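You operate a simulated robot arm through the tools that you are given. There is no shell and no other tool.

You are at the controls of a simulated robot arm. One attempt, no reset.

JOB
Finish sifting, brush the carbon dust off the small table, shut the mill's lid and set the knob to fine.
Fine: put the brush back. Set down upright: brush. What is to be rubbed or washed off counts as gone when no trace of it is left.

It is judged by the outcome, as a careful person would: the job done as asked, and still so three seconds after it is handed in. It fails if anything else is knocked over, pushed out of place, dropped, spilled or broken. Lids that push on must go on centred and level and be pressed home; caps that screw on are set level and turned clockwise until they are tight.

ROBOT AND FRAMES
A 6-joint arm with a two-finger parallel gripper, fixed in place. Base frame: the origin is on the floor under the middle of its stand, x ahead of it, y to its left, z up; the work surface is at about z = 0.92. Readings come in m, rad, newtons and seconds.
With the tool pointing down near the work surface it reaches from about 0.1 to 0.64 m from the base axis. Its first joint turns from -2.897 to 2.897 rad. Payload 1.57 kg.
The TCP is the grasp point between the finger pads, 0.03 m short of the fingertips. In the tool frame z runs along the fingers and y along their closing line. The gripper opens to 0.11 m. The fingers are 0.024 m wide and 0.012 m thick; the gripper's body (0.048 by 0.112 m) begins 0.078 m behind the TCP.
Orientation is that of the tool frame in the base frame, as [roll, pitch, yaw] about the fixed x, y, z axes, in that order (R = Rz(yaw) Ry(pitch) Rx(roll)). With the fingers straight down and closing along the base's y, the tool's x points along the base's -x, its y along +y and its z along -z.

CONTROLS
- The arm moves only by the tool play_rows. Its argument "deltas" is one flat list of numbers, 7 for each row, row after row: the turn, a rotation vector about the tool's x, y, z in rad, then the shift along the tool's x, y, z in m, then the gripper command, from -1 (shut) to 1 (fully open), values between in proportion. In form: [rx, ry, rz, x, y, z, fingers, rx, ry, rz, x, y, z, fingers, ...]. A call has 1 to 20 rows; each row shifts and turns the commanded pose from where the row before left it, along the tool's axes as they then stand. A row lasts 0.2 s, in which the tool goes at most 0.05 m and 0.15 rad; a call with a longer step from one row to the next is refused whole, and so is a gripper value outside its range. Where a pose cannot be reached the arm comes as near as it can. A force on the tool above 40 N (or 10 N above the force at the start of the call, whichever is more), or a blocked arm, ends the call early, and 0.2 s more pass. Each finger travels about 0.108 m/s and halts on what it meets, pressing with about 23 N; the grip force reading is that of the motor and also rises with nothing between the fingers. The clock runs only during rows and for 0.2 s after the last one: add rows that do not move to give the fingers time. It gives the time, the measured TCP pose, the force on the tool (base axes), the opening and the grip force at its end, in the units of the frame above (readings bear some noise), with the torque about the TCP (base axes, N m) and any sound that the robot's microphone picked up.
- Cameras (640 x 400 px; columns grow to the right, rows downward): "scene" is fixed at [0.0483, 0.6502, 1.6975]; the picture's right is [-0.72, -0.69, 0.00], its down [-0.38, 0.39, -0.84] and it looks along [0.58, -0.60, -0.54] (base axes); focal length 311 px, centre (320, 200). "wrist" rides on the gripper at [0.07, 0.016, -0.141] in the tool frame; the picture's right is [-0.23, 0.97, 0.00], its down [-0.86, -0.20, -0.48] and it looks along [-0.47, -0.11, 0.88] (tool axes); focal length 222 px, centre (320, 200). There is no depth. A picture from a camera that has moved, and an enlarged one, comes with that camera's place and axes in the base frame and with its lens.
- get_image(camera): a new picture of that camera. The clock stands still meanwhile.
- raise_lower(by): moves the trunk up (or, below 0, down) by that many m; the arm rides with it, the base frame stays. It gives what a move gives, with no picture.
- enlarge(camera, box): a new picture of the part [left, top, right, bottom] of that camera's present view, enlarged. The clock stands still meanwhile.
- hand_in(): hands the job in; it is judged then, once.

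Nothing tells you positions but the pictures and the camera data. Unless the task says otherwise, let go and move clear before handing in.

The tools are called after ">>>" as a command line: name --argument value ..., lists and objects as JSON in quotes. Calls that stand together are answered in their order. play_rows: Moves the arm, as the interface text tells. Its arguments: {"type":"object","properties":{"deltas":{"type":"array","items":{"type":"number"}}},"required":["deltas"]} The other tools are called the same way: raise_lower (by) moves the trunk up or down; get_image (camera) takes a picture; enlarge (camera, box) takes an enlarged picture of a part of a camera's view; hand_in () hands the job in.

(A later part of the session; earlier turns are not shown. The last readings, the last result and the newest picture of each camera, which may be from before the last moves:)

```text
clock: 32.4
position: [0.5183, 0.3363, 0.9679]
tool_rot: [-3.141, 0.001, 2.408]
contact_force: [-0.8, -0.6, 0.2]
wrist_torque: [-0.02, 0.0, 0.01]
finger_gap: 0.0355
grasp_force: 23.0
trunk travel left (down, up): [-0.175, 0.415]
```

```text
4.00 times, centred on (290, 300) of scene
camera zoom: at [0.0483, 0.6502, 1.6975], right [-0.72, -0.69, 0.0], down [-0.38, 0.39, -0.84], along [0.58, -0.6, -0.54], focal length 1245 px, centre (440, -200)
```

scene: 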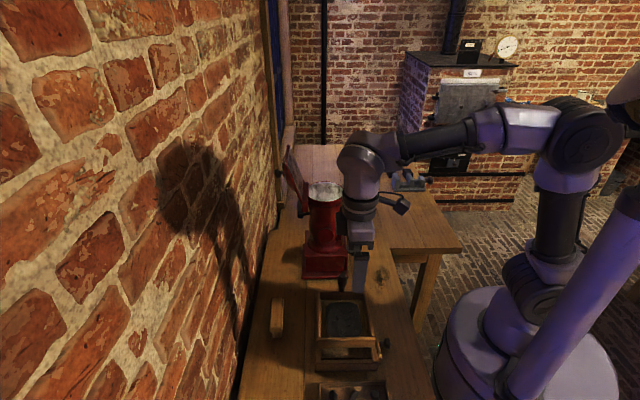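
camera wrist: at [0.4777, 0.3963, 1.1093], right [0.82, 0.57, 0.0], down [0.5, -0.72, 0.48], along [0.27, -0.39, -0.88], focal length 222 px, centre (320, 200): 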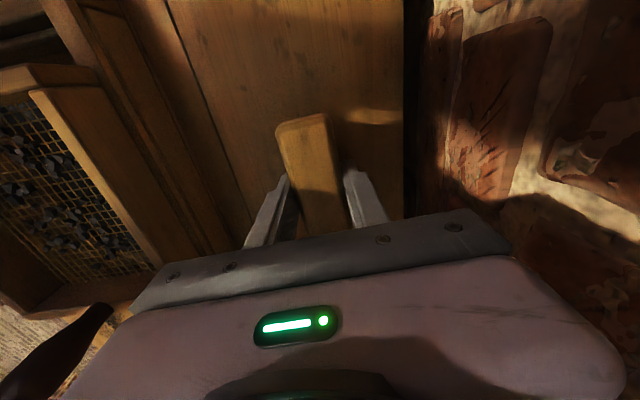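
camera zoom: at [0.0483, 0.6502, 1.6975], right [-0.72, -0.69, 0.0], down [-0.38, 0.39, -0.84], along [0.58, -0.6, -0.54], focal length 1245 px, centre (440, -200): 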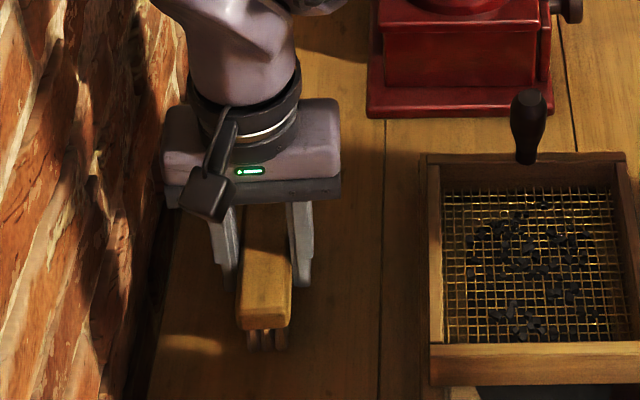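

The brush is held firmly (gap 35.5 mm; pick pose logged: [0.5183, 0.3363, 0.968], yaw 2.408). I lift it high over the sieve handle, square it up, and carry it toward the robot side and then along to the dust.

>>> play_rows --deltas '[0, 0, 0, 0, 0, -0.02, -1, 0, 0, 0, 0, 0, -0.04, -1, 0, 0, 0, 0, 0, -0.045, -1, 0, 0, 0, 0, 0, -0.045, -1, 0, 0, 0.051, 0, 0, -0.03, -1, 0, 0, 0, 0, -0.03, 0, -1, 0, 0, 0, 0, -0.04, 0, -1, 0, 0, 0, 0, -0.04, 0, -1, 0, 0, 0, 0, -0.04, 0, -1, 0, 0, 0, 0, -0.04, 0, -1, 0, 0, 0, 0, -0.04, 0, -1, 0, 0, 0, 0, -0.04, 0, -1, 0, 0, 0, -0.04, 0, 0, -1, 0, 0, 0, -0.04, 0, 0, -1, 0, 0, 0, -0.04, 0, 0, -1, 0, 0, 0, -0.02, 0, 0, -1, 0, 0, 0, 0, 0, 0, -1]'

>>> get_image --camera "wrist"

>>> get_image --camera "scene"

```text
clock: 36.0
position: [0.4261, 0.0472, 1.1477]
tool_rot: [3.141, 0.0, 2.358]
contact_force: [0.1, -0.8, -1.4]
wrist_torque: [0.0, 0.02, 0.02]
finger_gap: 0.0356
grasp_force: 23.3
trunk travel left (down, up): [-0.175, 0.415]
```

```text
taken
camera wrist: at [0.3887, 0.1088, 1.2897], right [0.85, 0.53, 0.0], down [0.46, -0.75, 0.48], along [0.25, -0.41, -0.88], focal length 222 px, centre (320, 200)
```

wrist: 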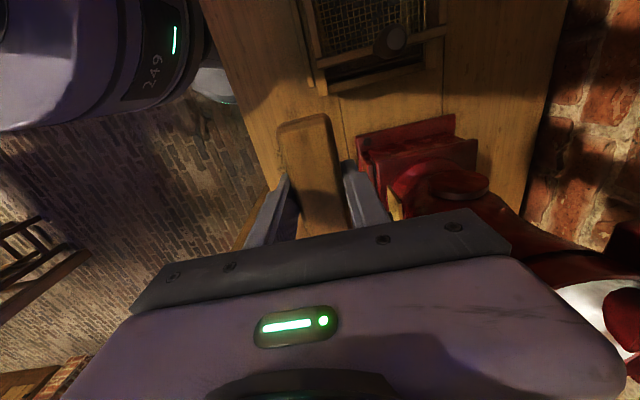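

```text
taken
```

scene: 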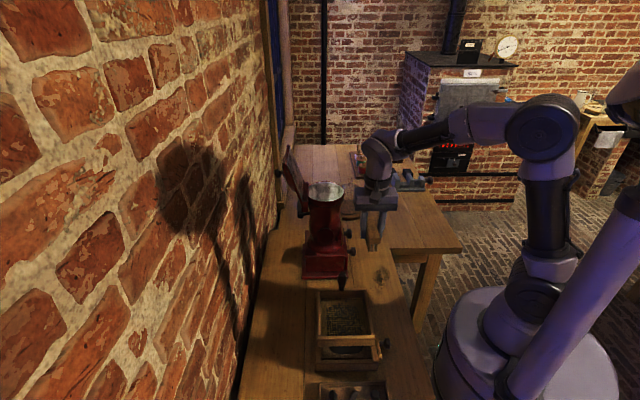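

The brush hangs level over the wall-side edge of the dust, s≈0.335, l≈0.268. I lower it to just above the table and check.

>>> play_rows --deltas '[0, 0, 0, -0.007, 0, 0.04, -1, 0, 0, 0, 0, 0, 0.045, -1, 0, 0, 0, 0, 0, 0.045, -1, 0, 0, 0, 0, 0, 0.03, -1, 0, 0, 0, 0, 0, 0.012, -1, 0, 0, 0, 0, 0, 0, -1]'

>>> enlarge --camera "scene" --box '[320, 210, 440, 310]'

>>> get_image --camera "wrist"

```text
clock: 37.4
position: [0.4315, 0.0424, 0.9763]
tool_rot: [-3.141, 0.002, 2.356]
contact_force: [-0.1, 1.4, -1.1]
wrist_torque: [-0.02, 0.04, -0.03]
finger_gap: 0.0357
grasp_force: 23.4
trunk travel left (down, up): [-0.175, 0.415]
```

```text
4.00 times, centred on (380, 260) of scene
camera zoom: at [0.0483, 0.6502, 1.6975], right [-0.72, -0.69, 0.0], down [-0.38, 0.39, -0.84], along [0.58, -0.6, -0.54], focal length 1245 px, centre (80, -40)
```

zoom: 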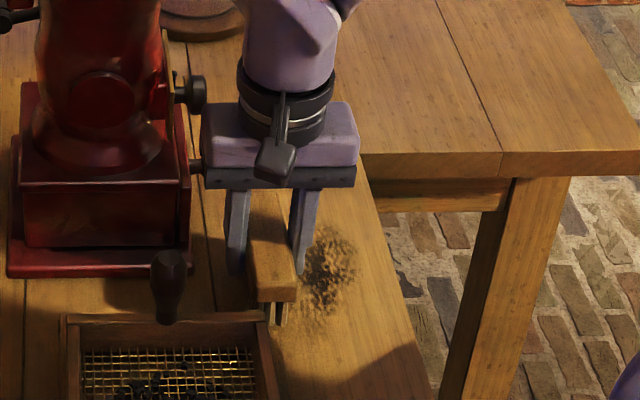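

```text
taken
camera wrist: at [0.3939, 0.1031, 1.1174], right [0.85, 0.53, 0.0], down [0.46, -0.75, 0.48], along [0.25, -0.41, -0.88], focal length 222 px, centre (320, 200)
```

wrist: 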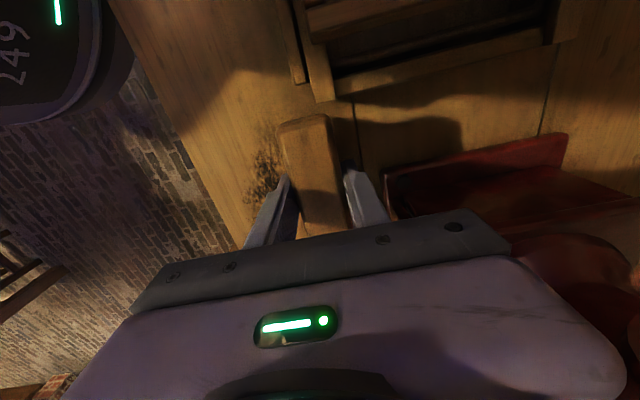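

Clear of the mill and sieve. Now touching the bristles down lightly.

>>> play_rows --deltas '[0, 0, 0, 0, 0, 0.006, -1, 0, 0, 0, 0, 0, 0.003, -1, 0, 0, 0, 0, 0, 0, -1]'

```text
clock: 38.2
position: [0.432, 0.0424, 0.9677]
tool_rot: [3.141, -0.001, 2.356]
contact_force: [1.0, 0.0, 7.6]
wrist_torque: [0.18, 0.2, -0.05]
finger_gap: 0.0354
grasp_force: 23.1
trunk travel left (down, up): [-0.175, 0.415]
```

Bristles are pressing with ~8 N. Sweeping toward the robot-side edge and off it.

>>> play_rows --deltas '[0, 0, 0, 0, -0.015, 0, -1, 0, 0, 0, 0, -0.02, 0, -1, 0, 0, 0, 0, -0.02, 0, -1, 0, 0, 0, 0, -0.02, 0, -1, 0, 0, 0, 0, -0.02, 0, -1, 0, 0, 0, 0, -0.02, 0, -1, 0, 0, 0, 0, -0.02, 0, -1, 0, 0, 0, 0, -0.02, 0, -1, 0, 0, 0, 0, 0, -0.03, -1, 0, 0, 0, 0, 0, -0.03, -1]'

>>> enlarge --camera "scene" --box '[320, 210, 440, 310]'

>>> get_image --camera "wrist"

```text
clock: 40.4
position: [0.3224, -0.0668, 1.0286]
tool_rot: [3.141, 0.002, 2.356]
contact_force: [0.8, 0.5, 0.1]
wrist_torque: [0.01, 0.01, 0.01]
finger_gap: 0.0353
grasp_force: 22.7
trunk travel left (down, up): [-0.175, 0.415]
```

```text
4.00 times, centred on (380, 260) of scene
camera zoom: at [0.0483, 0.6502, 1.6975], right [-0.72, -0.69, 0.0], down [-0.38, 0.39, -0.84], along [0.58, -0.6, -0.54], focal length 1245 px, centre (80, -40)
```

zoom: 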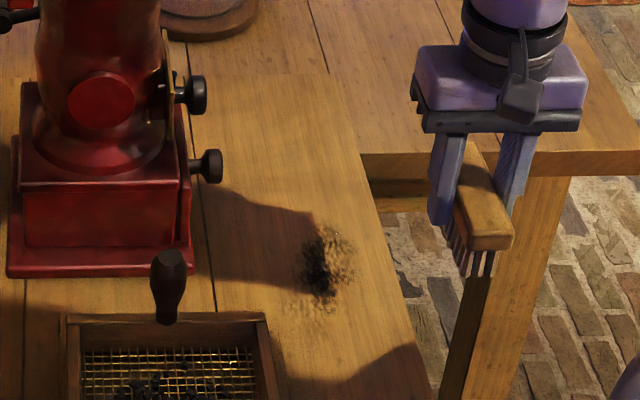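

```text
taken
camera wrist: at [0.2844, -0.0061, 1.1692], right [0.85, 0.53, 0.0], down [0.46, -0.75, 0.48], along [0.25, -0.41, -0.88], focal length 222 px, centre (320, 200)
```

wrist: 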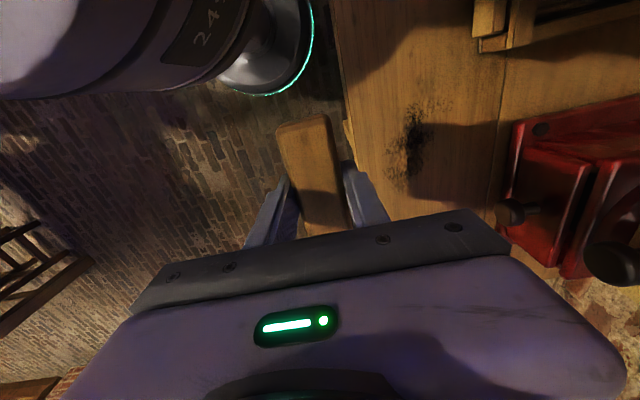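

>>> enlarge --camera "scene" --box '[370, 250, 430, 300]'

>>> enlarge --camera "wrist" --box '[340, 60, 500, 220]'

```text
8.00 times, centred on (400, 275) of scene
camera zoom: at [0.0483, 0.6502, 1.6975], right [-0.72, -0.69, 0.0], down [-0.38, 0.39, -0.84], along [0.58, -0.6, -0.54], focal length 2490 px, centre (-320, -400)
```

zoom: 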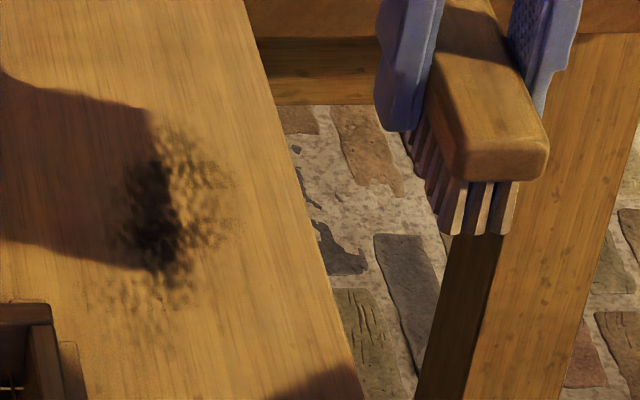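

```text
2.50 times, centred on (420, 140) of wrist
camera zoom: at [0.2844, -0.0061, 1.1692], right [0.85, 0.53, 0.0], down [0.46, -0.75, 0.48], along [0.25, -0.41, -0.88], focal length 555 px, centre (70, 350)
```

zoom: 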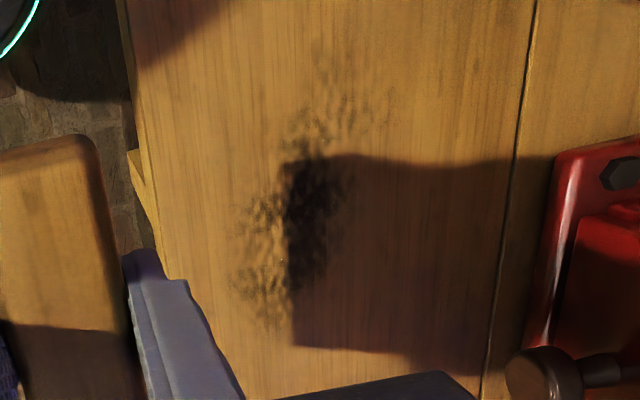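

The dust fades with a pass but is not gone, so several passes are needed. The next stroke goes further along (l≈0.315), starting from s≈0.32 to stay clear of the mill's knobs.

>>> play_rows --deltas '[0, 0, 0, -0.01, 0.035, 0, -1, 0, 0, 0, -0.01, 0.035, 0, -1, 0, 0, 0, -0.01, 0.035, 0, -1, 0, 0, 0, -0.01, 0.035, 0, -1, 0, 0, 0, 0, 0, 0.03, -1, 0, 0, 0, 0, 0, 0.025, -1, 0, 0, 0, 0, 0, 0.006, -1, 0, 0, 0, 0, -0.015, 0, -1, 0, 0, 0, 0, -0.02, 0, -1, 0, 0, 0, 0, -0.02, 0, -1, 0, 0, 0, 0, -0.02, 0, -1, 0, 0, 0, 0, -0.02, 0, -1, 0, 0, 0, 0, -0.02, 0, -1, 0, 0, 0, 0, -0.025, 0, -1, 0, 0, 0, 0, 0, -0.03, -1, 0, 0, 0, 0, 0, -0.03, -1]'

>>> enlarge --camera "scene" --box '[370, 250, 430, 300]'

>>> enlarge --camera "wrist" --box '[340, 60, 500, 220]'

```text
clock: 43.8
position: [0.3486, -0.0954, 1.0264]
tool_rot: [3.141, -0.001, 2.357]
contact_force: [-1.2, -0.6, -1.5]
wrist_torque: [0.02, 0.0, -0.01]
finger_gap: 0.0352
grasp_force: 23.0
trunk travel left (down, up): [-0.175, 0.415]
```

```text
8.00 times, centred on (400, 275) of scene
camera zoom: at [0.0483, 0.6502, 1.6975], right [-0.72, -0.69, 0.0], down [-0.38, 0.39, -0.84], along [0.58, -0.6, -0.54], focal length 2490 px, centre (-320, -400)
```

zoom: 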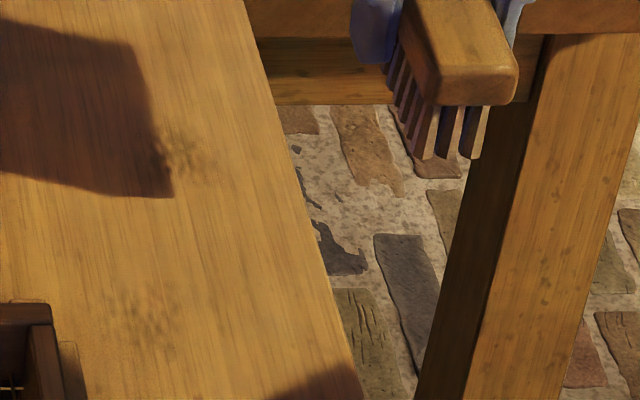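

```text
2.50 times, centred on (420, 140) of wrist
camera zoom: at [0.3117, -0.0343, 1.1676], right [0.85, 0.53, 0.0], down [0.47, -0.74, 0.48], along [0.25, -0.41, -0.88], focal length 555 px, centre (70, 350)
```

zoom: 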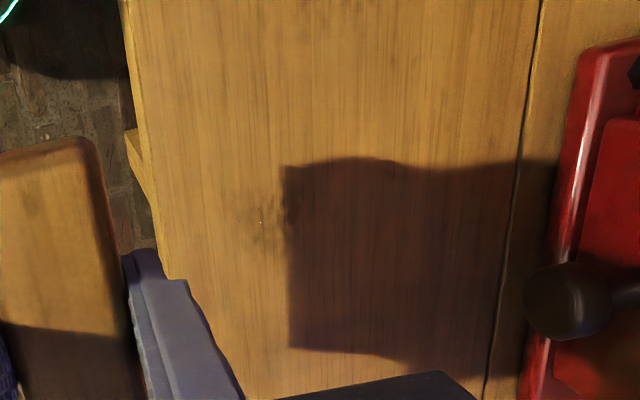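

Nearly all gone; faint traces remain at the two ends (l≈0.25 and l≈0.33). I'll stroke at l≈0.255, then at l≈0.335.

>>> play_rows --deltas '[0, 0, 0, 0.0148, 0.034, 0, -1, 0, 0, 0, 0.0148, 0.034, 0, -1, 0, 0, 0, 0.0148, 0.034, 0, -1, 0, 0, 0, 0.0148, 0.034, 0, -1, 0, 0, 0, 0, 0, 0.03, -1, 0, 0, 0, 0, 0, 0.024, -1, 0, 0, 0, 0, 0, 0.005, -1, 0, 0, 0, 0, -0.015, 0, -1, 0, 0, 0, 0, -0.02, 0, -1, 0, 0, 0, 0, -0.02, 0, -1, 0, 0, 0, 0, -0.02, 0, -1, 0, 0, 0, 0, -0.02, 0, -1, 0, 0, 0, 0, -0.02, 0, -1, 0, 0, 0, 0, -0.021, 0, -1, 0, 0, 0, 0, 0, -0.03, -1, 0, 0, 0, 0, 0, -0.03, -1]'

>>> enlarge --camera "scene" --box '[370, 250, 430, 300]'

```text
clock: 47.2
position: [0.3076, -0.054, 1.0281]
tool_rot: [-3.142, 0.0, 2.359]
contact_force: [0.5, 1.0, 0.1]
wrist_torque: [0.02, -0.01, 0.01]
finger_gap: 0.0358
grasp_force: 22.6
trunk travel left (down, up): [-0.175, 0.415]
```

```text
8.00 times, centred on (400, 275) of scene
camera zoom: at [0.0483, 0.6502, 1.6975], right [-0.72, -0.69, 0.0], down [-0.38, 0.39, -0.84], along [0.58, -0.6, -0.54], focal length 2490 px, centre (-320, -400)
```

zoom: 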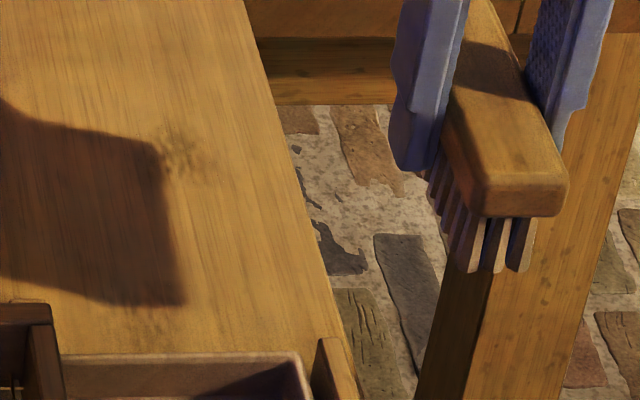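

Something new appeared at the bottom of that view near the sieve box; I need to look at it right away.

>>> get_image --camera "scene"

>>> enlarge --camera "scene" --box '[290, 240, 450, 400]'

>>> get_image --camera "wrist"

```text
taken
```

scene: 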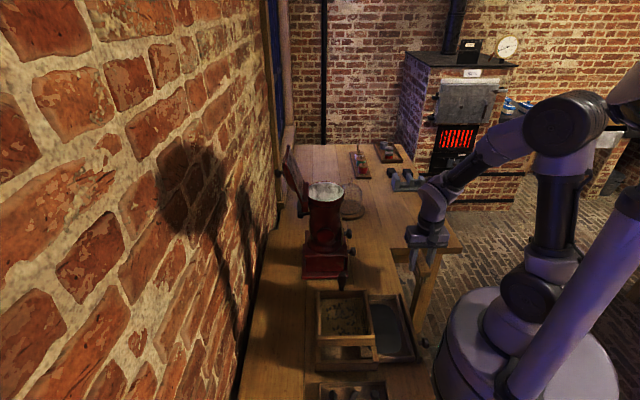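

```text
2.50 times, centred on (370, 320) of scene
camera zoom: at [0.0483, 0.6502, 1.6975], right [-0.72, -0.69, 0.0], down [-0.38, 0.39, -0.84], along [0.58, -0.6, -0.54], focal length 778 px, centre (195, -100)
```

zoom: 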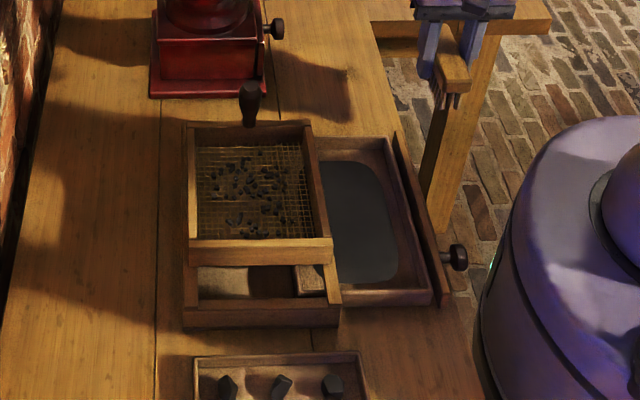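

```text
taken
camera wrist: at [0.2695, 0.0079, 1.1691], right [0.85, 0.53, 0.0], down [0.46, -0.75, 0.48], along [0.25, -0.41, -0.88], focal length 222 px, centre (320, 200)
```

wrist: 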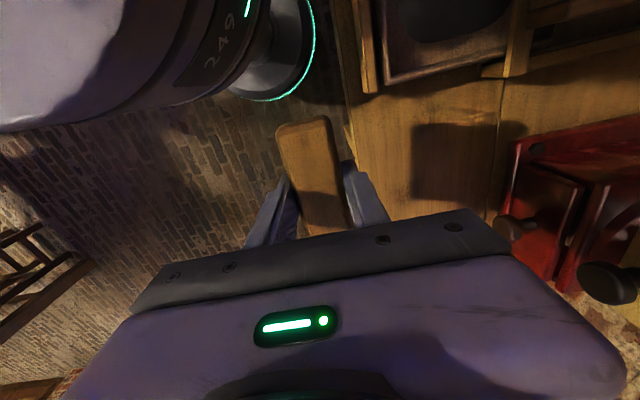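

The last stroke's brush end dragged the sieve box's drawer out by about 12 cm (box and sieve are unmoved, powder still inside); I'll push it back in after the brushing. First, the remaining trace at l≈0.33, far from the drawer.

>>> play_rows --deltas '[0, 0, 0, -0.0198, 0.0302, 0, -1, 0, 0, 0, -0.0198, 0.0302, 0, -1, 0, 0, 0, -0.0198, 0.0302, 0, -1, 0, 0, 0, -0.0198, 0.0302, 0, -1, 0, 0, 0, 0, 0, 0.03, -1, 0, 0, 0, 0, 0, 0.026, -1, 0, 0, 0, 0, 0, 0.005, -1, 0, 0, 0, 0, -0.015, 0, -1, 0, 0, 0, 0, -0.02, 0, -1, 0, 0, 0, 0, -0.02, 0, -1, 0, 0, 0, 0, -0.02, 0, -1, 0, 0, 0, 0, -0.02, 0, -1, 0, 0, 0, 0, -0.025, 0, -1, 0, 0, 0, 0, 0, -0.03, -1, 0, 0, 0, 0, 0, -0.03, -1]'

>>> enlarge --camera "scene" --box '[350, 240, 430, 310]'

>>> enlarge --camera "wrist" --box '[340, 20, 540, 220]'

```text
clock: 50.4
position: [0.366, -0.1095, 1.0261]
tool_rot: [3.14, 0.0, 2.356]
contact_force: [-0.2, -0.1, -0.3]
wrist_torque: [-0.02, -0.01, -0.01]
finger_gap: 0.0355
grasp_force: 23.1
trunk travel left (down, up): [-0.175, 0.415]
```

```text
5.71 times, centred on (390, 275) of scene
camera zoom: at [0.0483, 0.6502, 1.6975], right [-0.72, -0.69, 0.0], down [-0.38, 0.39, -0.84], along [0.58, -0.6, -0.54], focal length 1779 px, centre (-80, -229)
```

zoom: 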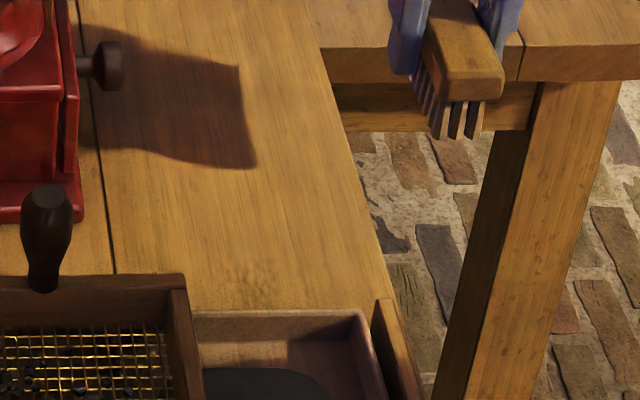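

```text
2.00 times, centred on (440, 120) of wrist
camera zoom: at [0.328, -0.0485, 1.1685], right [0.85, 0.53, 0.0], down [0.46, -0.74, 0.48], along [0.25, -0.41, -0.88], focal length 444 px, centre (80, 360)
```

zoom: 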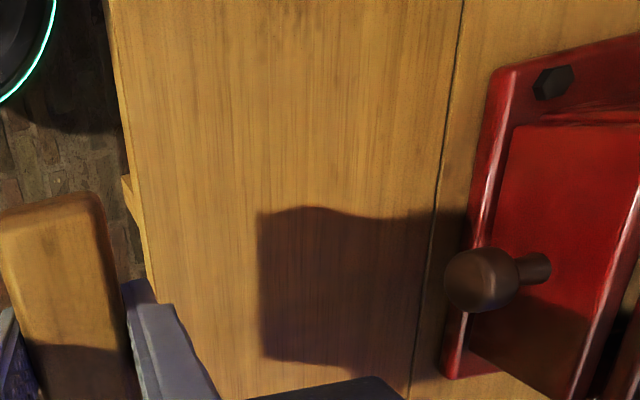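

>>> enlarge --camera "scene" --box '[370, 265, 420, 300]'

>>> enlarge --camera "scene" --box '[370, 245, 420, 280]'

```text
11.43 times, centred on (395, 282) of scene
camera zoom: at [0.0483, 0.6502, 1.6975], right [-0.72, -0.69, 0.0], down [-0.38, 0.39, -0.84], along [0.58, -0.6, -0.54], focal length 3558 px, centre (-537, -743)
```

zoom: 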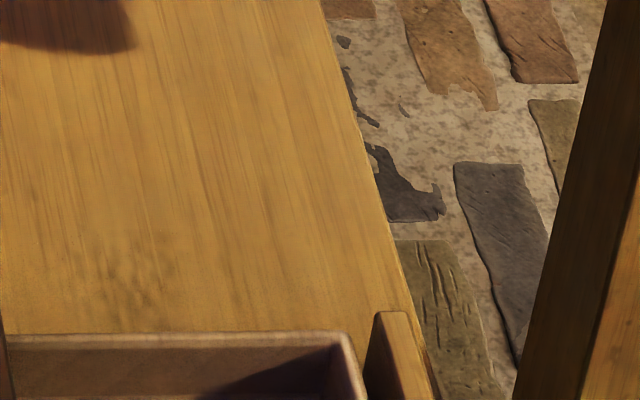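

```text
11.43 times, centred on (395, 262) of scene
camera zoom: at [0.0483, 0.6502, 1.6975], right [-0.72, -0.69, 0.0], down [-0.38, 0.39, -0.84], along [0.58, -0.6, -0.54], focal length 3558 px, centre (-537, -514)
```

zoom: 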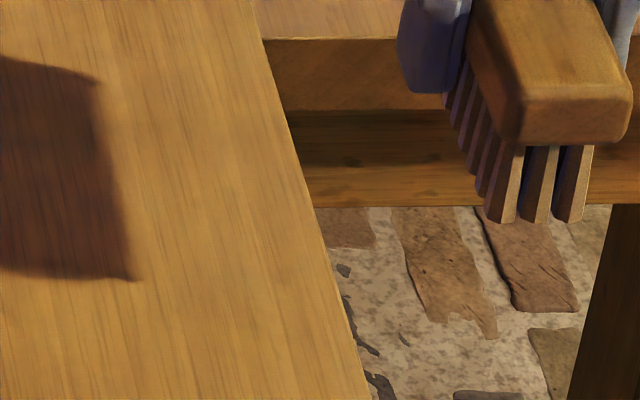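

The mill-side trace is gone, but a faint trace remains at s 0.28–0.31, l 0.234–0.26. I stroke again at l≈0.268, keeping 15 mm off the drawer front.

>>> play_rows --deltas '[0, 0, 0, 0.017, 0.0372, 0, -1, 0, 0, 0, 0.017, 0.0372, 0, -1, 0, 0, 0, 0.017, 0.0372, 0, -1, 0, 0, 0, 0.017, 0.0372, 0, -1, 0, 0, 0, 0, 0, 0.03, -1, 0, 0, 0, 0, 0, 0.024, -1, 0, 0, 0, 0, 0, 0.005, -1, 0, 0, 0, 0, -0.015, 0, -1, 0, 0, 0, 0, -0.02, 0, -1, 0, 0, 0, 0, -0.02, 0, -1, 0, 0, 0, 0, -0.02, 0, -1, 0, 0, 0, 0, -0.02, 0, -1, 0, 0, 0, 0, -0.02, 0, -1, 0, 0, 0, 0, -0.02, 0, -1, 0, 0, 0, 0, -0.015, 0, -1, 0, 0, 0, 0, 0, -0.03, -1, 0, 0, 0, 0, 0, -0.03, -1]'

>>> enlarge --camera "scene" --box '[350, 240, 430, 310]'

>>> enlarge --camera "scene" --box '[370, 265, 420, 300]'

```text
clock: 54.0
position: [0.3156, -0.0624, 1.0283]
tool_rot: [-3.14, -0.001, 2.357]
contact_force: [0.5, 0.5, -0.4]
wrist_torque: [-0.02, 0.02, -0.02]
finger_gap: 0.0355
grasp_force: 23.3
trunk travel left (down, up): [-0.175, 0.415]
```

```text
5.71 times, centred on (390, 275) of scene
camera zoom: at [0.0483, 0.6502, 1.6975], right [-0.72, -0.69, 0.0], down [-0.38, 0.39, -0.84], along [0.58, -0.6, -0.54], focal length 1779 px, centre (-80, -229)
```

zoom: 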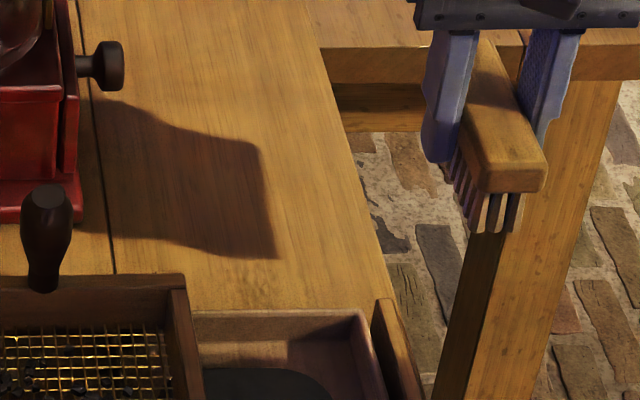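

```text
11.43 times, centred on (395, 282) of scene
camera zoom: at [0.0483, 0.6502, 1.6975], right [-0.72, -0.69, 0.0], down [-0.38, 0.39, -0.84], along [0.58, -0.6, -0.54], focal length 3558 px, centre (-537, -743)
```

zoom: 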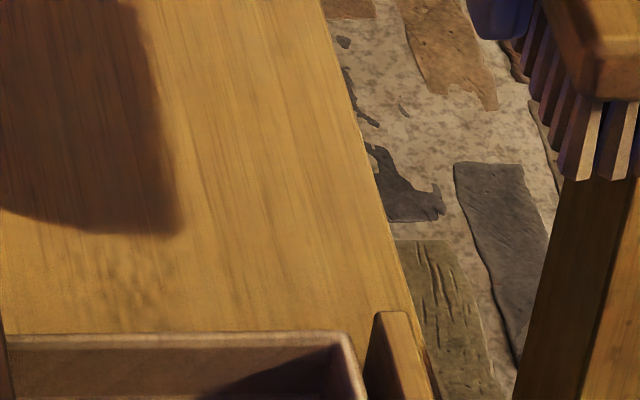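

>>> get_image --camera "wrist"

>>> enlarge --camera "wrist" --box '[340, 40, 500, 180]'

```text
taken
camera wrist: at [0.2782, -0.0012, 1.1688], right [0.85, 0.53, 0.0], down [0.46, -0.75, 0.48], along [0.25, -0.41, -0.88], focal length 222 px, centre (320, 200)
```

wrist: 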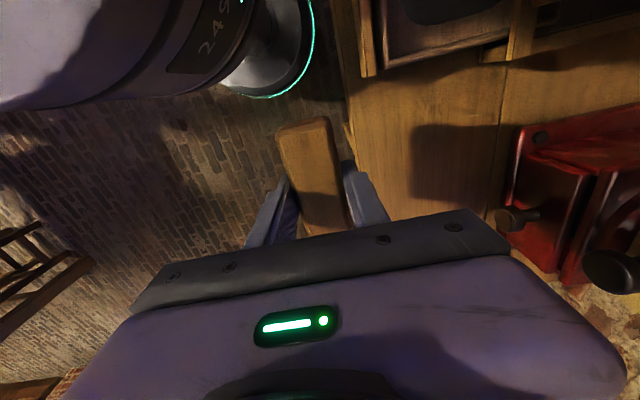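

```text
2.86 times, centred on (420, 110) of wrist
camera zoom: at [0.2782, -0.0012, 1.1688], right [0.85, 0.53, 0.0], down [0.46, -0.75, 0.48], along [0.25, -0.41, -0.88], focal length 635 px, centre (34, 457)
```

zoom: 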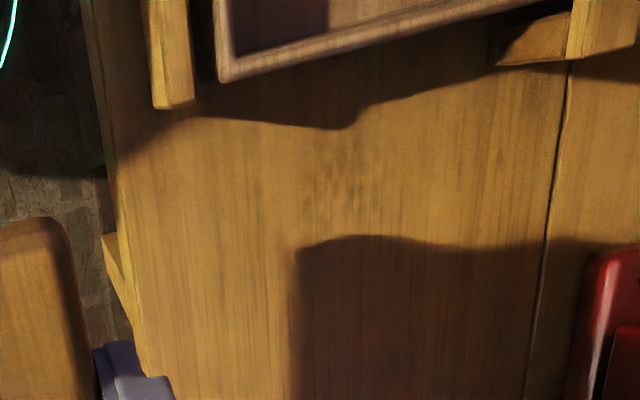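

>>> enlarge --camera "scene" --box '[405, 225, 465, 285]'

>>> enlarge --camera "wrist" --box '[230, 90, 410, 250]'

```text
6.67 times, centred on (435, 255) of scene
camera zoom: at [0.0483, 0.6502, 1.6975], right [-0.72, -0.69, 0.0], down [-0.38, 0.39, -0.84], along [0.58, -0.6, -0.54], focal length 2075 px, centre (-447, -167)
```

zoom: 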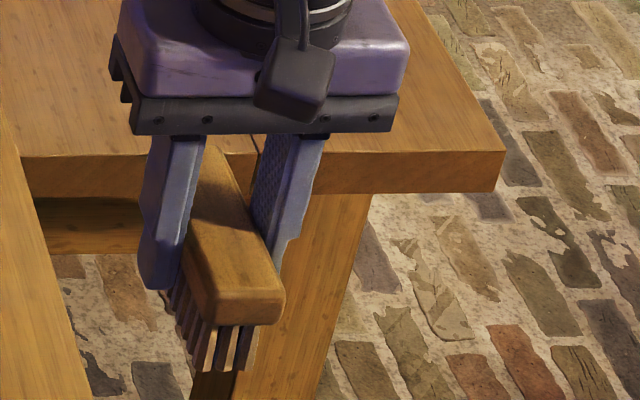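

```text
2.50 times, centred on (320, 170) of wrist
camera zoom: at [0.2782, -0.0012, 1.1688], right [0.85, 0.53, 0.0], down [0.46, -0.75, 0.48], along [0.25, -0.41, -0.88], focal length 555 px, centre (320, 275)
```

zoom: 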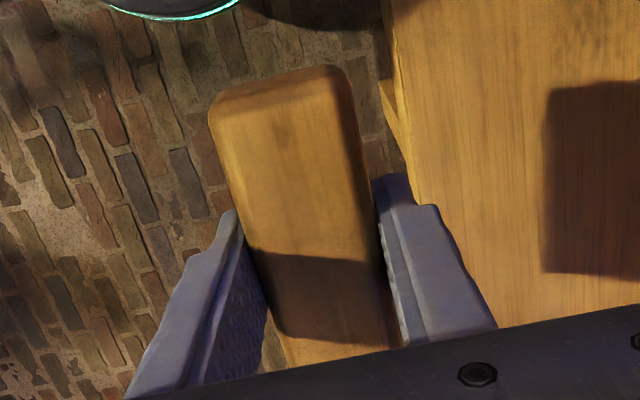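

The faint trace persists because the brush seems to have tilted a few degrees in the grip (near end ~5 mm up) during the drawer incident. I'll set the brush on the open table, let it settle level on its bristles, and re-grip it.

>>> play_rows --deltas '[0, 0, 0, -0.005, 0.03, 0, -1, 0, 0, 0, -0.005, 0.03, 0, -1, 0, 0, 0, -0.005, 0.03, 0, -1, 0, 0, 0, -0.003, 0.01, 0, -1, 0, 0, 0, 0, 0, 0.025, -1, 0, 0, 0, 0, 0, 0.02, -1, 0, 0, 0, 0, 0, 0.008, -1, 0, 0, 0, 0, 0, 0.003, -1, 0, 0, 0, 0, 0, 0.0, -1]'

>>> enlarge --camera "scene" --box '[350, 230, 430, 300]'

```text
clock: 56.0
position: [0.3997, -0.0048, 0.9709]
tool_rot: [-3.141, -0.001, 2.358]
contact_force: [-0.2, -0.5, -1.2]
wrist_torque: [0.0, -0.03, 0.0]
finger_gap: 0.0356
grasp_force: 22.7
trunk travel left (down, up): [-0.175, 0.415]
```

```text
5.71 times, centred on (390, 265) of scene
camera zoom: at [0.0483, 0.6502, 1.6975], right [-0.72, -0.69, 0.0], down [-0.38, 0.39, -0.84], along [0.58, -0.6, -0.54], focal length 1779 px, centre (-80, -171)
```

zoom: 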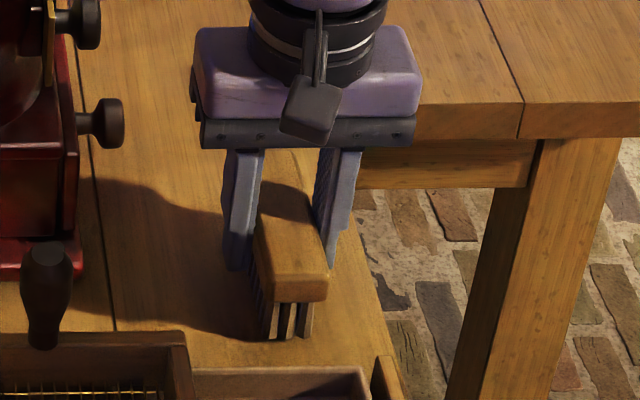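

>>> play_rows --deltas '[0, 0, 0, 0, 0, 0.002, -1, 0, 0, 0, 0, 0, 0.0, -1]'

>>> play_rows --deltas '[0, 0, 0, 0, 0, 0.002, -1, 0, 0, 0, 0, 0, 0.0, -1]'

>>> enlarge --camera "scene" --box '[375, 260, 415, 295]'

```text
clock: 56.6
position: [0.4001, -0.004, 0.9682]
tool_rot: [-3.141, 0.0, 2.359]
contact_force: [0.4, -0.3, -1.7]
wrist_torque: [-0.01, -0.02, -0.02]
finger_gap: 0.0355
grasp_force: 23.2
trunk travel left (down, up): [-0.175, 0.415]
```

```text
clock: 57.2
position: [0.3993, -0.0055, 0.9666]
tool_rot: [-3.141, 0.0, 2.357]
contact_force: [1.0, 0.2, -1.6]
wrist_torque: [0.04, 0.0, -0.01]
finger_gap: 0.0356
grasp_force: 22.8
trunk travel left (down, up): [-0.175, 0.415]
```

```text
11.43 times, centred on (395, 278) of scene
camera zoom: at [0.0483, 0.6502, 1.6975], right [-0.72, -0.69, 0.0], down [-0.38, 0.39, -0.84], along [0.58, -0.6, -0.54], focal length 3558 px, centre (-537, -686)
```

zoom: 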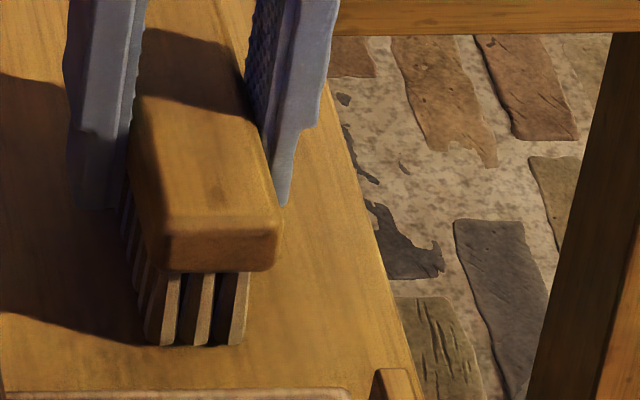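

No contact yet, so the brush was pushed up a few millimetres in the grip. I keep lowering gently until the bristles touch.

>>> play_rows --deltas '[0, 0, 0, 0, 0, 0.0015, -1, 0, 0, 0, 0, 0, 0.0, -1]'

>>> play_rows --deltas '[0, 0, 0, 0, 0, 0.0015, -1, 0, 0, 0, 0, 0, 0.0, -1]'

>>> play_rows --deltas '[0, 0, 0, 0, 0, 0.0015, -1, 0, 0, 0, 0, 0, 0.0, -1]'

```text
clock: 57.8
position: [0.4009, -0.0035, 0.965]
tool_rot: [3.14, 0.002, 2.357]
contact_force: [0.1, 1.7, 12.7]
wrist_torque: [-0.41, -0.4, 0.07]
finger_gap: 0.0359
grasp_force: 23.5
trunk travel left (down, up): [-0.175, 0.415]
```

```text
clock: 58.4
position: [0.3991, -0.0043, 0.9638]
tool_rot: [3.141, 0.002, 2.358]
contact_force: [0.0, 3.7, 19.2]
wrist_torque: [-0.1, -0.09, 0.01]
finger_gap: 0.0356
grasp_force: 23.2
trunk travel left (down, up): [-0.175, 0.415]
```

```text
clock: 59.0
position: [0.3998, -0.0031, 0.963]
tool_rot: [-3.141, 0.0, 2.358]
contact_force: [-0.1, 2.2, 19.1]
wrist_torque: [0.0, -0.05, -0.02]
finger_gap: 0.0356
grasp_force: 23.0
trunk travel left (down, up): [-0.175, 0.415]
```

The brush is now levelled against the table (torque ≈ 0). I open briefly, return to the original grip height and re-grip.

>>> play_rows --deltas '[0, 0, 0, 0, 0, -0.001, -0.1, 0, 0, 0, 0, 0, 0, -0.1, 0, 0, 0, 0, 0, -0.003, -0.1, 0, 0, 0, 0, 0, 0, -0.1, 0, 0, 0, 0, 0, 0, -1, 0, 0, 0, 0, 0, 0, -1, 0, 0, 0, 0, 0, 0, -1]'

>>> enlarge --camera "scene" --box '[350, 230, 430, 300]'

>>> get_image --camera "wrist"

```text
clock: 60.6
position: [0.3995, -0.0043, 0.9659]
tool_rot: [-3.141, 0.001, 2.358]
contact_force: [-0.1, 0.2, -0.6]
wrist_torque: [0.0, 0.02, 0.02]
finger_gap: 0.0355
grasp_force: 23.6
trunk travel left (down, up): [-0.175, 0.415]
```

```text
5.71 times, centred on (390, 265) of scene
camera zoom: at [0.0483, 0.6502, 1.6975], right [-0.72, -0.69, 0.0], down [-0.38, 0.39, -0.84], along [0.58, -0.6, -0.54], focal length 1779 px, centre (-80, -171)
```

zoom: 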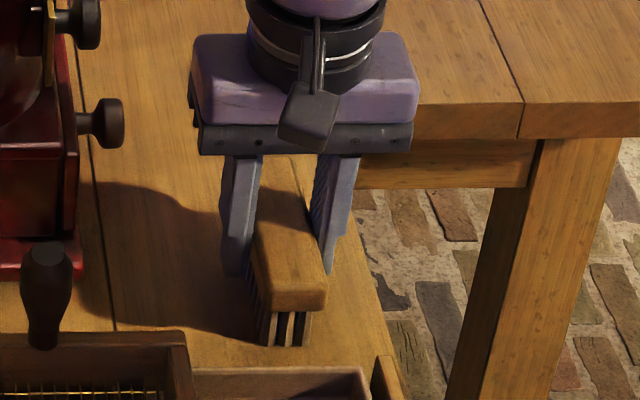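

```text
taken
camera wrist: at [0.3621, 0.0576, 1.108], right [0.85, 0.53, 0.0], down [0.46, -0.75, 0.48], along [0.25, -0.41, -0.88], focal length 222 px, centre (320, 200)
```

wrist: 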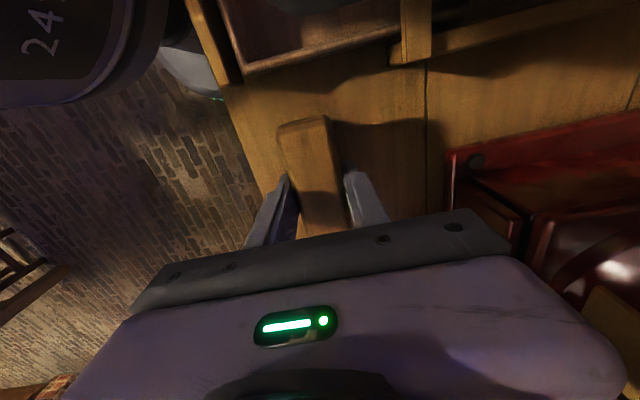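

Re-gripped, level and resting. Now moving to the wall side of the trace and touching down with light pressure.

>>> play_rows --deltas '[0, 0, 0, 0, 0, -0.012, -1, 0, 0, 0, 0.0093, 0.025, 0, -1, 0, 0, 0, 0.0093, 0.025, 0, -1, 0, 0, 0, 0, 0, 0.012, -1, 0, 0, 0, 0, 0, 0.0015, -1, 0, 0, 0, 0, 0, 0, -1]'

```text
clock: 62.0
position: [0.4224, 0.0444, 0.9664]
tool_rot: [3.138, 0.001, 2.357]
contact_force: [5.3, 1.0, 19.9]
wrist_torque: [0.04, -0.13, -0.02]
finger_gap: 0.0359
grasp_force: 23.1
trunk travel left (down, up): [-0.175, 0.415]
```

>>> play_rows --deltas '[0, 0, 0, 0, -0.005, -0.001, -1, 0, 0, 0, 0, -0.01, 0, -1, 0, 0, 0, 0, -0.015, 0, -1]'

>>> enlarge --camera "scene" --box '[350, 240, 430, 310]'

```text
clock: 62.8
position: [0.4002, 0.0215, 0.9656]
tool_rot: [-3.139, -0.002, 2.356]
contact_force: [-2.0, -1.5, 5.9]
wrist_torque: [-0.35, -0.08, -0.11]
finger_gap: 0.0355
grasp_force: 23.1
trunk travel left (down, up): [-0.175, 0.415]
```

```text
5.71 times, centred on (390, 275) of scene
camera zoom: at [0.0483, 0.6502, 1.6975], right [-0.72, -0.69, 0.0], down [-0.38, 0.39, -0.84], along [0.58, -0.6, -0.54], focal length 1779 px, centre (-80, -229)
```

zoom: 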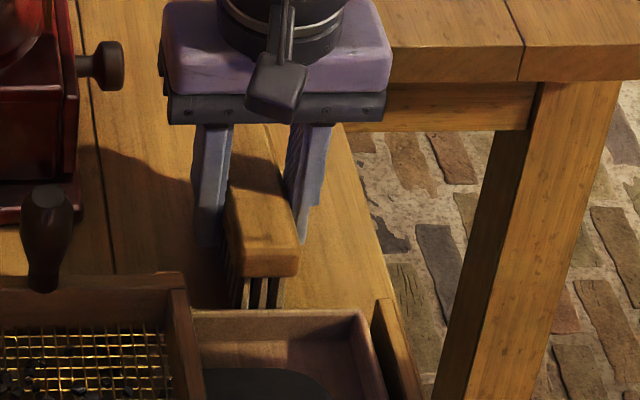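

Good contact (~7 N). Continuing the sweep off the edge.

>>> play_rows --deltas '[0, 0, 0, 0, -0.02, 0, -1, 0, 0, 0, 0, -0.02, 0, -1, 0, 0, 0, 0, -0.02, 0, -1, 0, 0, 0, 0, -0.02, 0, -1, 0, 0, 0, 0, -0.02, 0, -1, 0, 0, 0, 0, -0.018, 0, -1, 0, 0, 0, 0, 0, -0.03, -1, 0, 0, 0, 0, 0, -0.03, -1]'

>>> enlarge --camera "scene" --box '[370, 265, 420, 300]'

>>> enlarge --camera "wrist" --box '[340, 40, 500, 180]'

```text
clock: 64.6
position: [0.3167, -0.0608, 1.0256]
tool_rot: [-3.141, 0.0, 2.357]
contact_force: [-0.5, -0.4, -0.9]
wrist_torque: [-0.02, -0.02, -0.01]
finger_gap: 0.0354
grasp_force: 23.3
trunk travel left (down, up): [-0.175, 0.415]
```

```text
11.43 times, centred on (395, 282) of scene
camera zoom: at [0.0483, 0.6502, 1.6975], right [-0.72, -0.69, 0.0], down [-0.38, 0.39, -0.84], along [0.58, -0.6, -0.54], focal length 3558 px, centre (-537, -743)
```

zoom: 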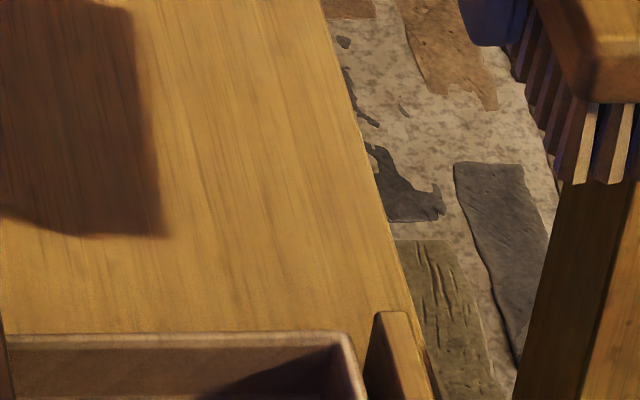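

```text
2.86 times, centred on (420, 110) of wrist
camera zoom: at [0.2786, 0.0013, 1.168], right [0.85, 0.53, 0.0], down [0.46, -0.75, 0.48], along [0.25, -0.41, -0.88], focal length 635 px, centre (34, 457)
```

zoom: 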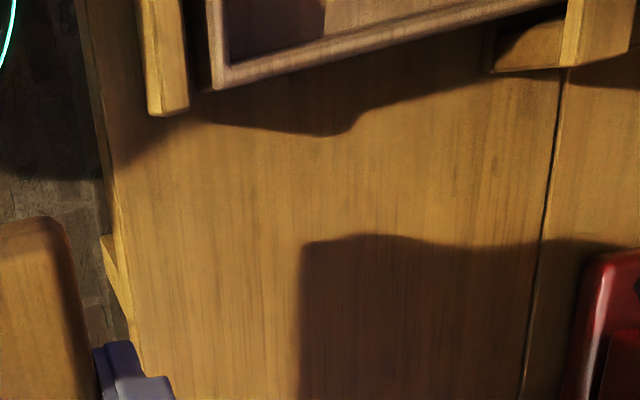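

The trace is gone. One more well-pressed confirming stroke over the middle/mill end (l≈0.315) since those earlier strokes were with a tilted brush.

>>> play_rows --deltas '[0, 0, 0, -0.012, 0.0343, 0, -1, 0, 0, 0, -0.012, 0.0343, 0, -1, 0, 0, 0, -0.012, 0.0343, 0, -1, 0, 0, 0, -0.012, 0.0343, 0, -1, 0, 0, 0, 0, 0, 0.03, -1, 0, 0, 0, 0, 0, 0.025, -1, 0, 0, 0, 0, 0, 0.0045, -1, 0, 0, 0, 0, -0.015, 0, -1, 0, 0, 0, 0, -0.02, 0, -1, 0, 0, 0, 0, -0.02, 0, -1, 0, 0, 0, 0, -0.02, 0, -1, 0, 0, 0, 0, -0.02, 0, -1, 0, 0, 0, 0, -0.02, 0, -1, 0, 0, 0, 0, -0.022, 0, -1, 0, 0, 0, 0, 0, -0.03, -1, 0, 0, 0, 0, 0, -0.04, -1, 0, 0, 0, 0, 0, -0.04, -1, 0, 0, 0, 0, 0, -0.02, -1]'

>>> get_image --camera "scene"

>>> enlarge --camera "scene" --box '[350, 240, 430, 310]'

>>> get_image --camera "wrist"

```text
clock: 68.4
position: [0.3501, -0.093, 1.0969]
tool_rot: [-3.14, -0.001, 2.359]
contact_force: [0.2, 0.0, -0.5]
wrist_torque: [0.0, -0.02, 0.01]
finger_gap: 0.0354
grasp_force: 23.1
trunk travel left (down, up): [-0.175, 0.415]
```

```text
taken
```

scene: 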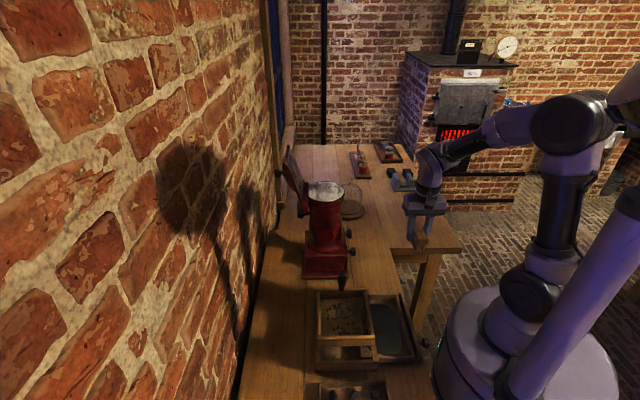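

```text
5.71 times, centred on (390, 275) of scene
camera zoom: at [0.0483, 0.6502, 1.6975], right [-0.72, -0.69, 0.0], down [-0.38, 0.39, -0.84], along [0.58, -0.6, -0.54], focal length 1779 px, centre (-80, -229)
```

zoom: 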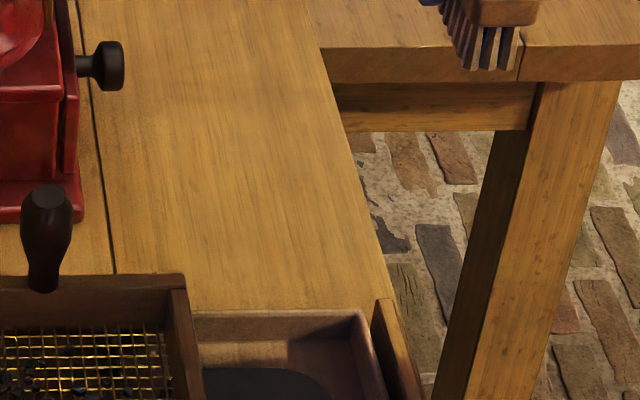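

```text
taken
camera wrist: at [0.3133, -0.0327, 1.2382], right [0.85, 0.53, 0.0], down [0.46, -0.75, 0.48], along [0.25, -0.41, -0.88], focal length 222 px, centre (320, 200)
```

wrist: 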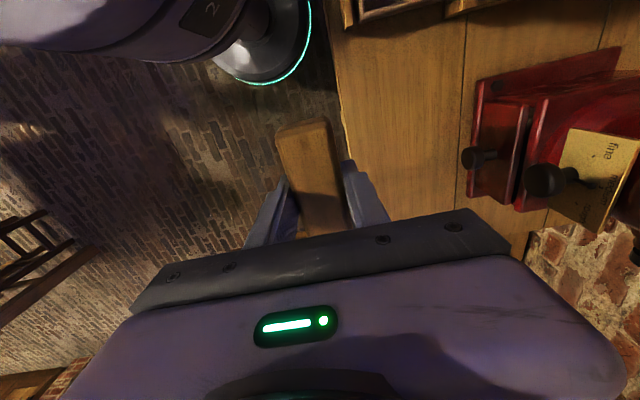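

The table is clean everywhere. Now carrying the brush back: up, back along the bench at the robot side, then over the sieve to its original spot.

>>> play_rows --deltas '[0, 0, 0, 0, 0, -0.03, -1, 0, 0, 0, 0, 0, -0.03, -1, 0, 0, 0, 0.037, 0, 0, -1, 0, 0, 0, 0.037, 0, 0, -1, 0, 0, 0, 0.037, 0, 0, -1, 0, 0, 0, 0.037, 0, 0, -1, 0, 0, 0, 0.0366, 0, 0, -1, 0, 0, 0, 0, 0.0384, 0, -1, 0, 0, 0, 0, 0.0384, 0, -1, 0, 0, 0, 0, 0.0384, 0, -1, 0, 0, 0, 0, 0.0384, 0, -1, 0, 0, 0, 0, 0.0384, 0, -1, 0, 0, 0, 0, 0.0384, 0, -1, 0, 0, 0, 0, 0.0384, 0, -1, 0, 0, 0, 0, 0.0384, 0, -1, 0, 0, 0, 0, 0.0384, 0, -1, 0, 0, 0, 0, 0.0384, 0, -1, 0, 0, -0.05, 0, 0.0384, 0, -1, 0, 0, 0, 0, 0, 0, -1]'

>>> get_image --camera "wrist"

```text
clock: 72.4
position: [0.5186, 0.3355, 1.1566]
tool_rot: [-3.141, 0.0, 2.408]
contact_force: [0.4, 0.3, -1.2]
wrist_torque: [0.01, 0.01, 0.0]
finger_gap: 0.0356
grasp_force: 22.8
trunk travel left (down, up): [-0.175, 0.415]
```

```text
taken
camera wrist: at [0.4774, 0.3947, 1.2979], right [0.82, 0.57, 0.0], down [0.5, -0.72, 0.48], along [0.27, -0.39, -0.88], focal length 222 px, centre (320, 200)
```

wrist: 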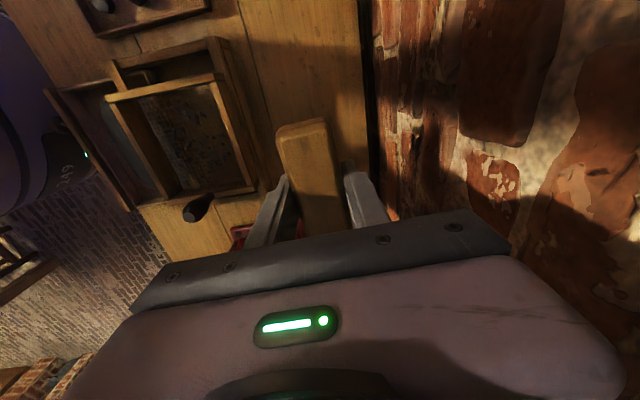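

Right over the original spot ([0.5186, 0.3355] vs logged [0.5183, 0.3363]). Lowering.

>>> play_rows --deltas '[0, 0, 0, 0, 0, 0.042, -1, 0, 0, 0, 0, 0, 0.042, -1, 0, 0, 0, 0, 0, 0.042, -1, 0, 0, 0, 0, 0, 0.035, -1, 0, 0, 0, 0, 0, 0.015, -1, 0, 0, 0, 0, 0, 0.006, -1, 0, 0, 0, 0, 0, 0, -1]'

>>> play_rows --deltas '[0, 0, 0, 0, 0, 0.003, -1, 0, 0, 0, 0, 0, 0, -1]'

>>> play_rows --deltas '[0, 0, 0, 0, 0, 0.002, -1, 0, 0, 0, 0, 0, 0, -1]'

```text
clock: 74.0
position: [0.5195, 0.3348, 0.976]
tool_rot: [3.141, -0.001, 2.406]
contact_force: [-0.4, -0.7, -1.8]
wrist_torque: [-0.02, 0.01, -0.02]
finger_gap: 0.0359
grasp_force: 23.1
trunk travel left (down, up): [-0.175, 0.415]
```

```text
clock: 74.6
position: [0.5188, 0.3357, 0.972]
tool_rot: [-3.14, -0.002, 2.406]
contact_force: [-0.9, 1.1, -1.0]
wrist_torque: [-0.03, 0.0, 0.0]
finger_gap: 0.0355
grasp_force: 23.2
trunk travel left (down, up): [-0.175, 0.415]
```

```text
clock: 75.2
position: [0.5192, 0.3351, 0.9691]
tool_rot: [-3.141, 0.001, 2.407]
contact_force: [-0.2, 0.5, -0.6]
wrist_torque: [-0.02, -0.02, 0.0]
finger_gap: 0.0357
grasp_force: 22.6
trunk travel left (down, up): [-0.175, 0.415]
```

>>> play_rows --deltas '[0, 0, 0, 0, 0, 0.0015, -1, 0, 0, 0, 0, 0, 0, -1]'

>>> play_rows --deltas '[0, 0, 0, 0, 0, 0.0015, -1, 0, 0, 0, 0, 0, 0, -1]'

```text
clock: 75.8
position: [0.5187, 0.3356, 0.9691]
tool_rot: [-3.14, -0.001, 2.407]
contact_force: [-0.3, -0.8, -0.7]
wrist_torque: [0.01, 0.02, 0.01]
finger_gap: 0.0358
grasp_force: 22.6
trunk travel left (down, up): [-0.175, 0.415]
```

```text
clock: 76.4
position: [0.5199, 0.3346, 0.9657]
tool_rot: [-3.14, 0.002, 2.407]
contact_force: [0.4, 0.5, -0.7]
wrist_torque: [0.02, -0.02, 0.0]
finger_gap: 0.0358
grasp_force: 23.4
trunk travel left (down, up): [-0.175, 0.415]
```

>>> play_rows --deltas '[0, 0, 0, 0, 0, 0.0012, -1, 0, 0, 0, 0, 0, 0, -1]'

>>> play_rows --deltas '[0, 0, 0, 0, 0, 0.0012, -1, 0, 0, 0, 0, 0, 0, -1]'

>>> enlarge --camera "scene" --box '[240, 260, 320, 350]'

```text
clock: 77.0
position: [0.5198, 0.3348, 0.9653]
tool_rot: [-3.141, -0.001, 2.407]
contact_force: [0.0, 0.2, -1.1]
wrist_torque: [0.03, 0.0, 0.03]
finger_gap: 0.0356
grasp_force: 23.3
trunk travel left (down, up): [-0.175, 0.415]
```

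```text
clock: 77.6
position: [0.5183, 0.3355, 0.9655]
tool_rot: [3.141, 0.0, 2.407]
contact_force: [2.2, 1.5, 8.7]
wrist_torque: [-0.31, -0.4, 0.1]
finger_gap: 0.0357
grasp_force: 22.3
trunk travel left (down, up): [-0.175, 0.415]
```

```text
4.44 times, centred on (280, 305) of scene
camera zoom: at [0.0483, 0.6502, 1.6975], right [-0.72, -0.69, 0.0], down [-0.38, 0.39, -0.84], along [0.58, -0.6, -0.54], focal length 1384 px, centre (498, -267)
```

zoom: 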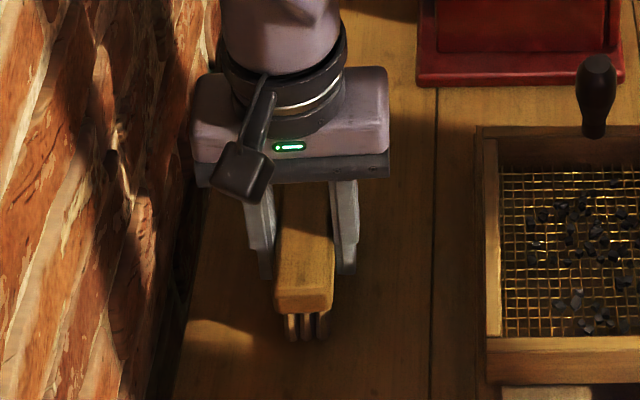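

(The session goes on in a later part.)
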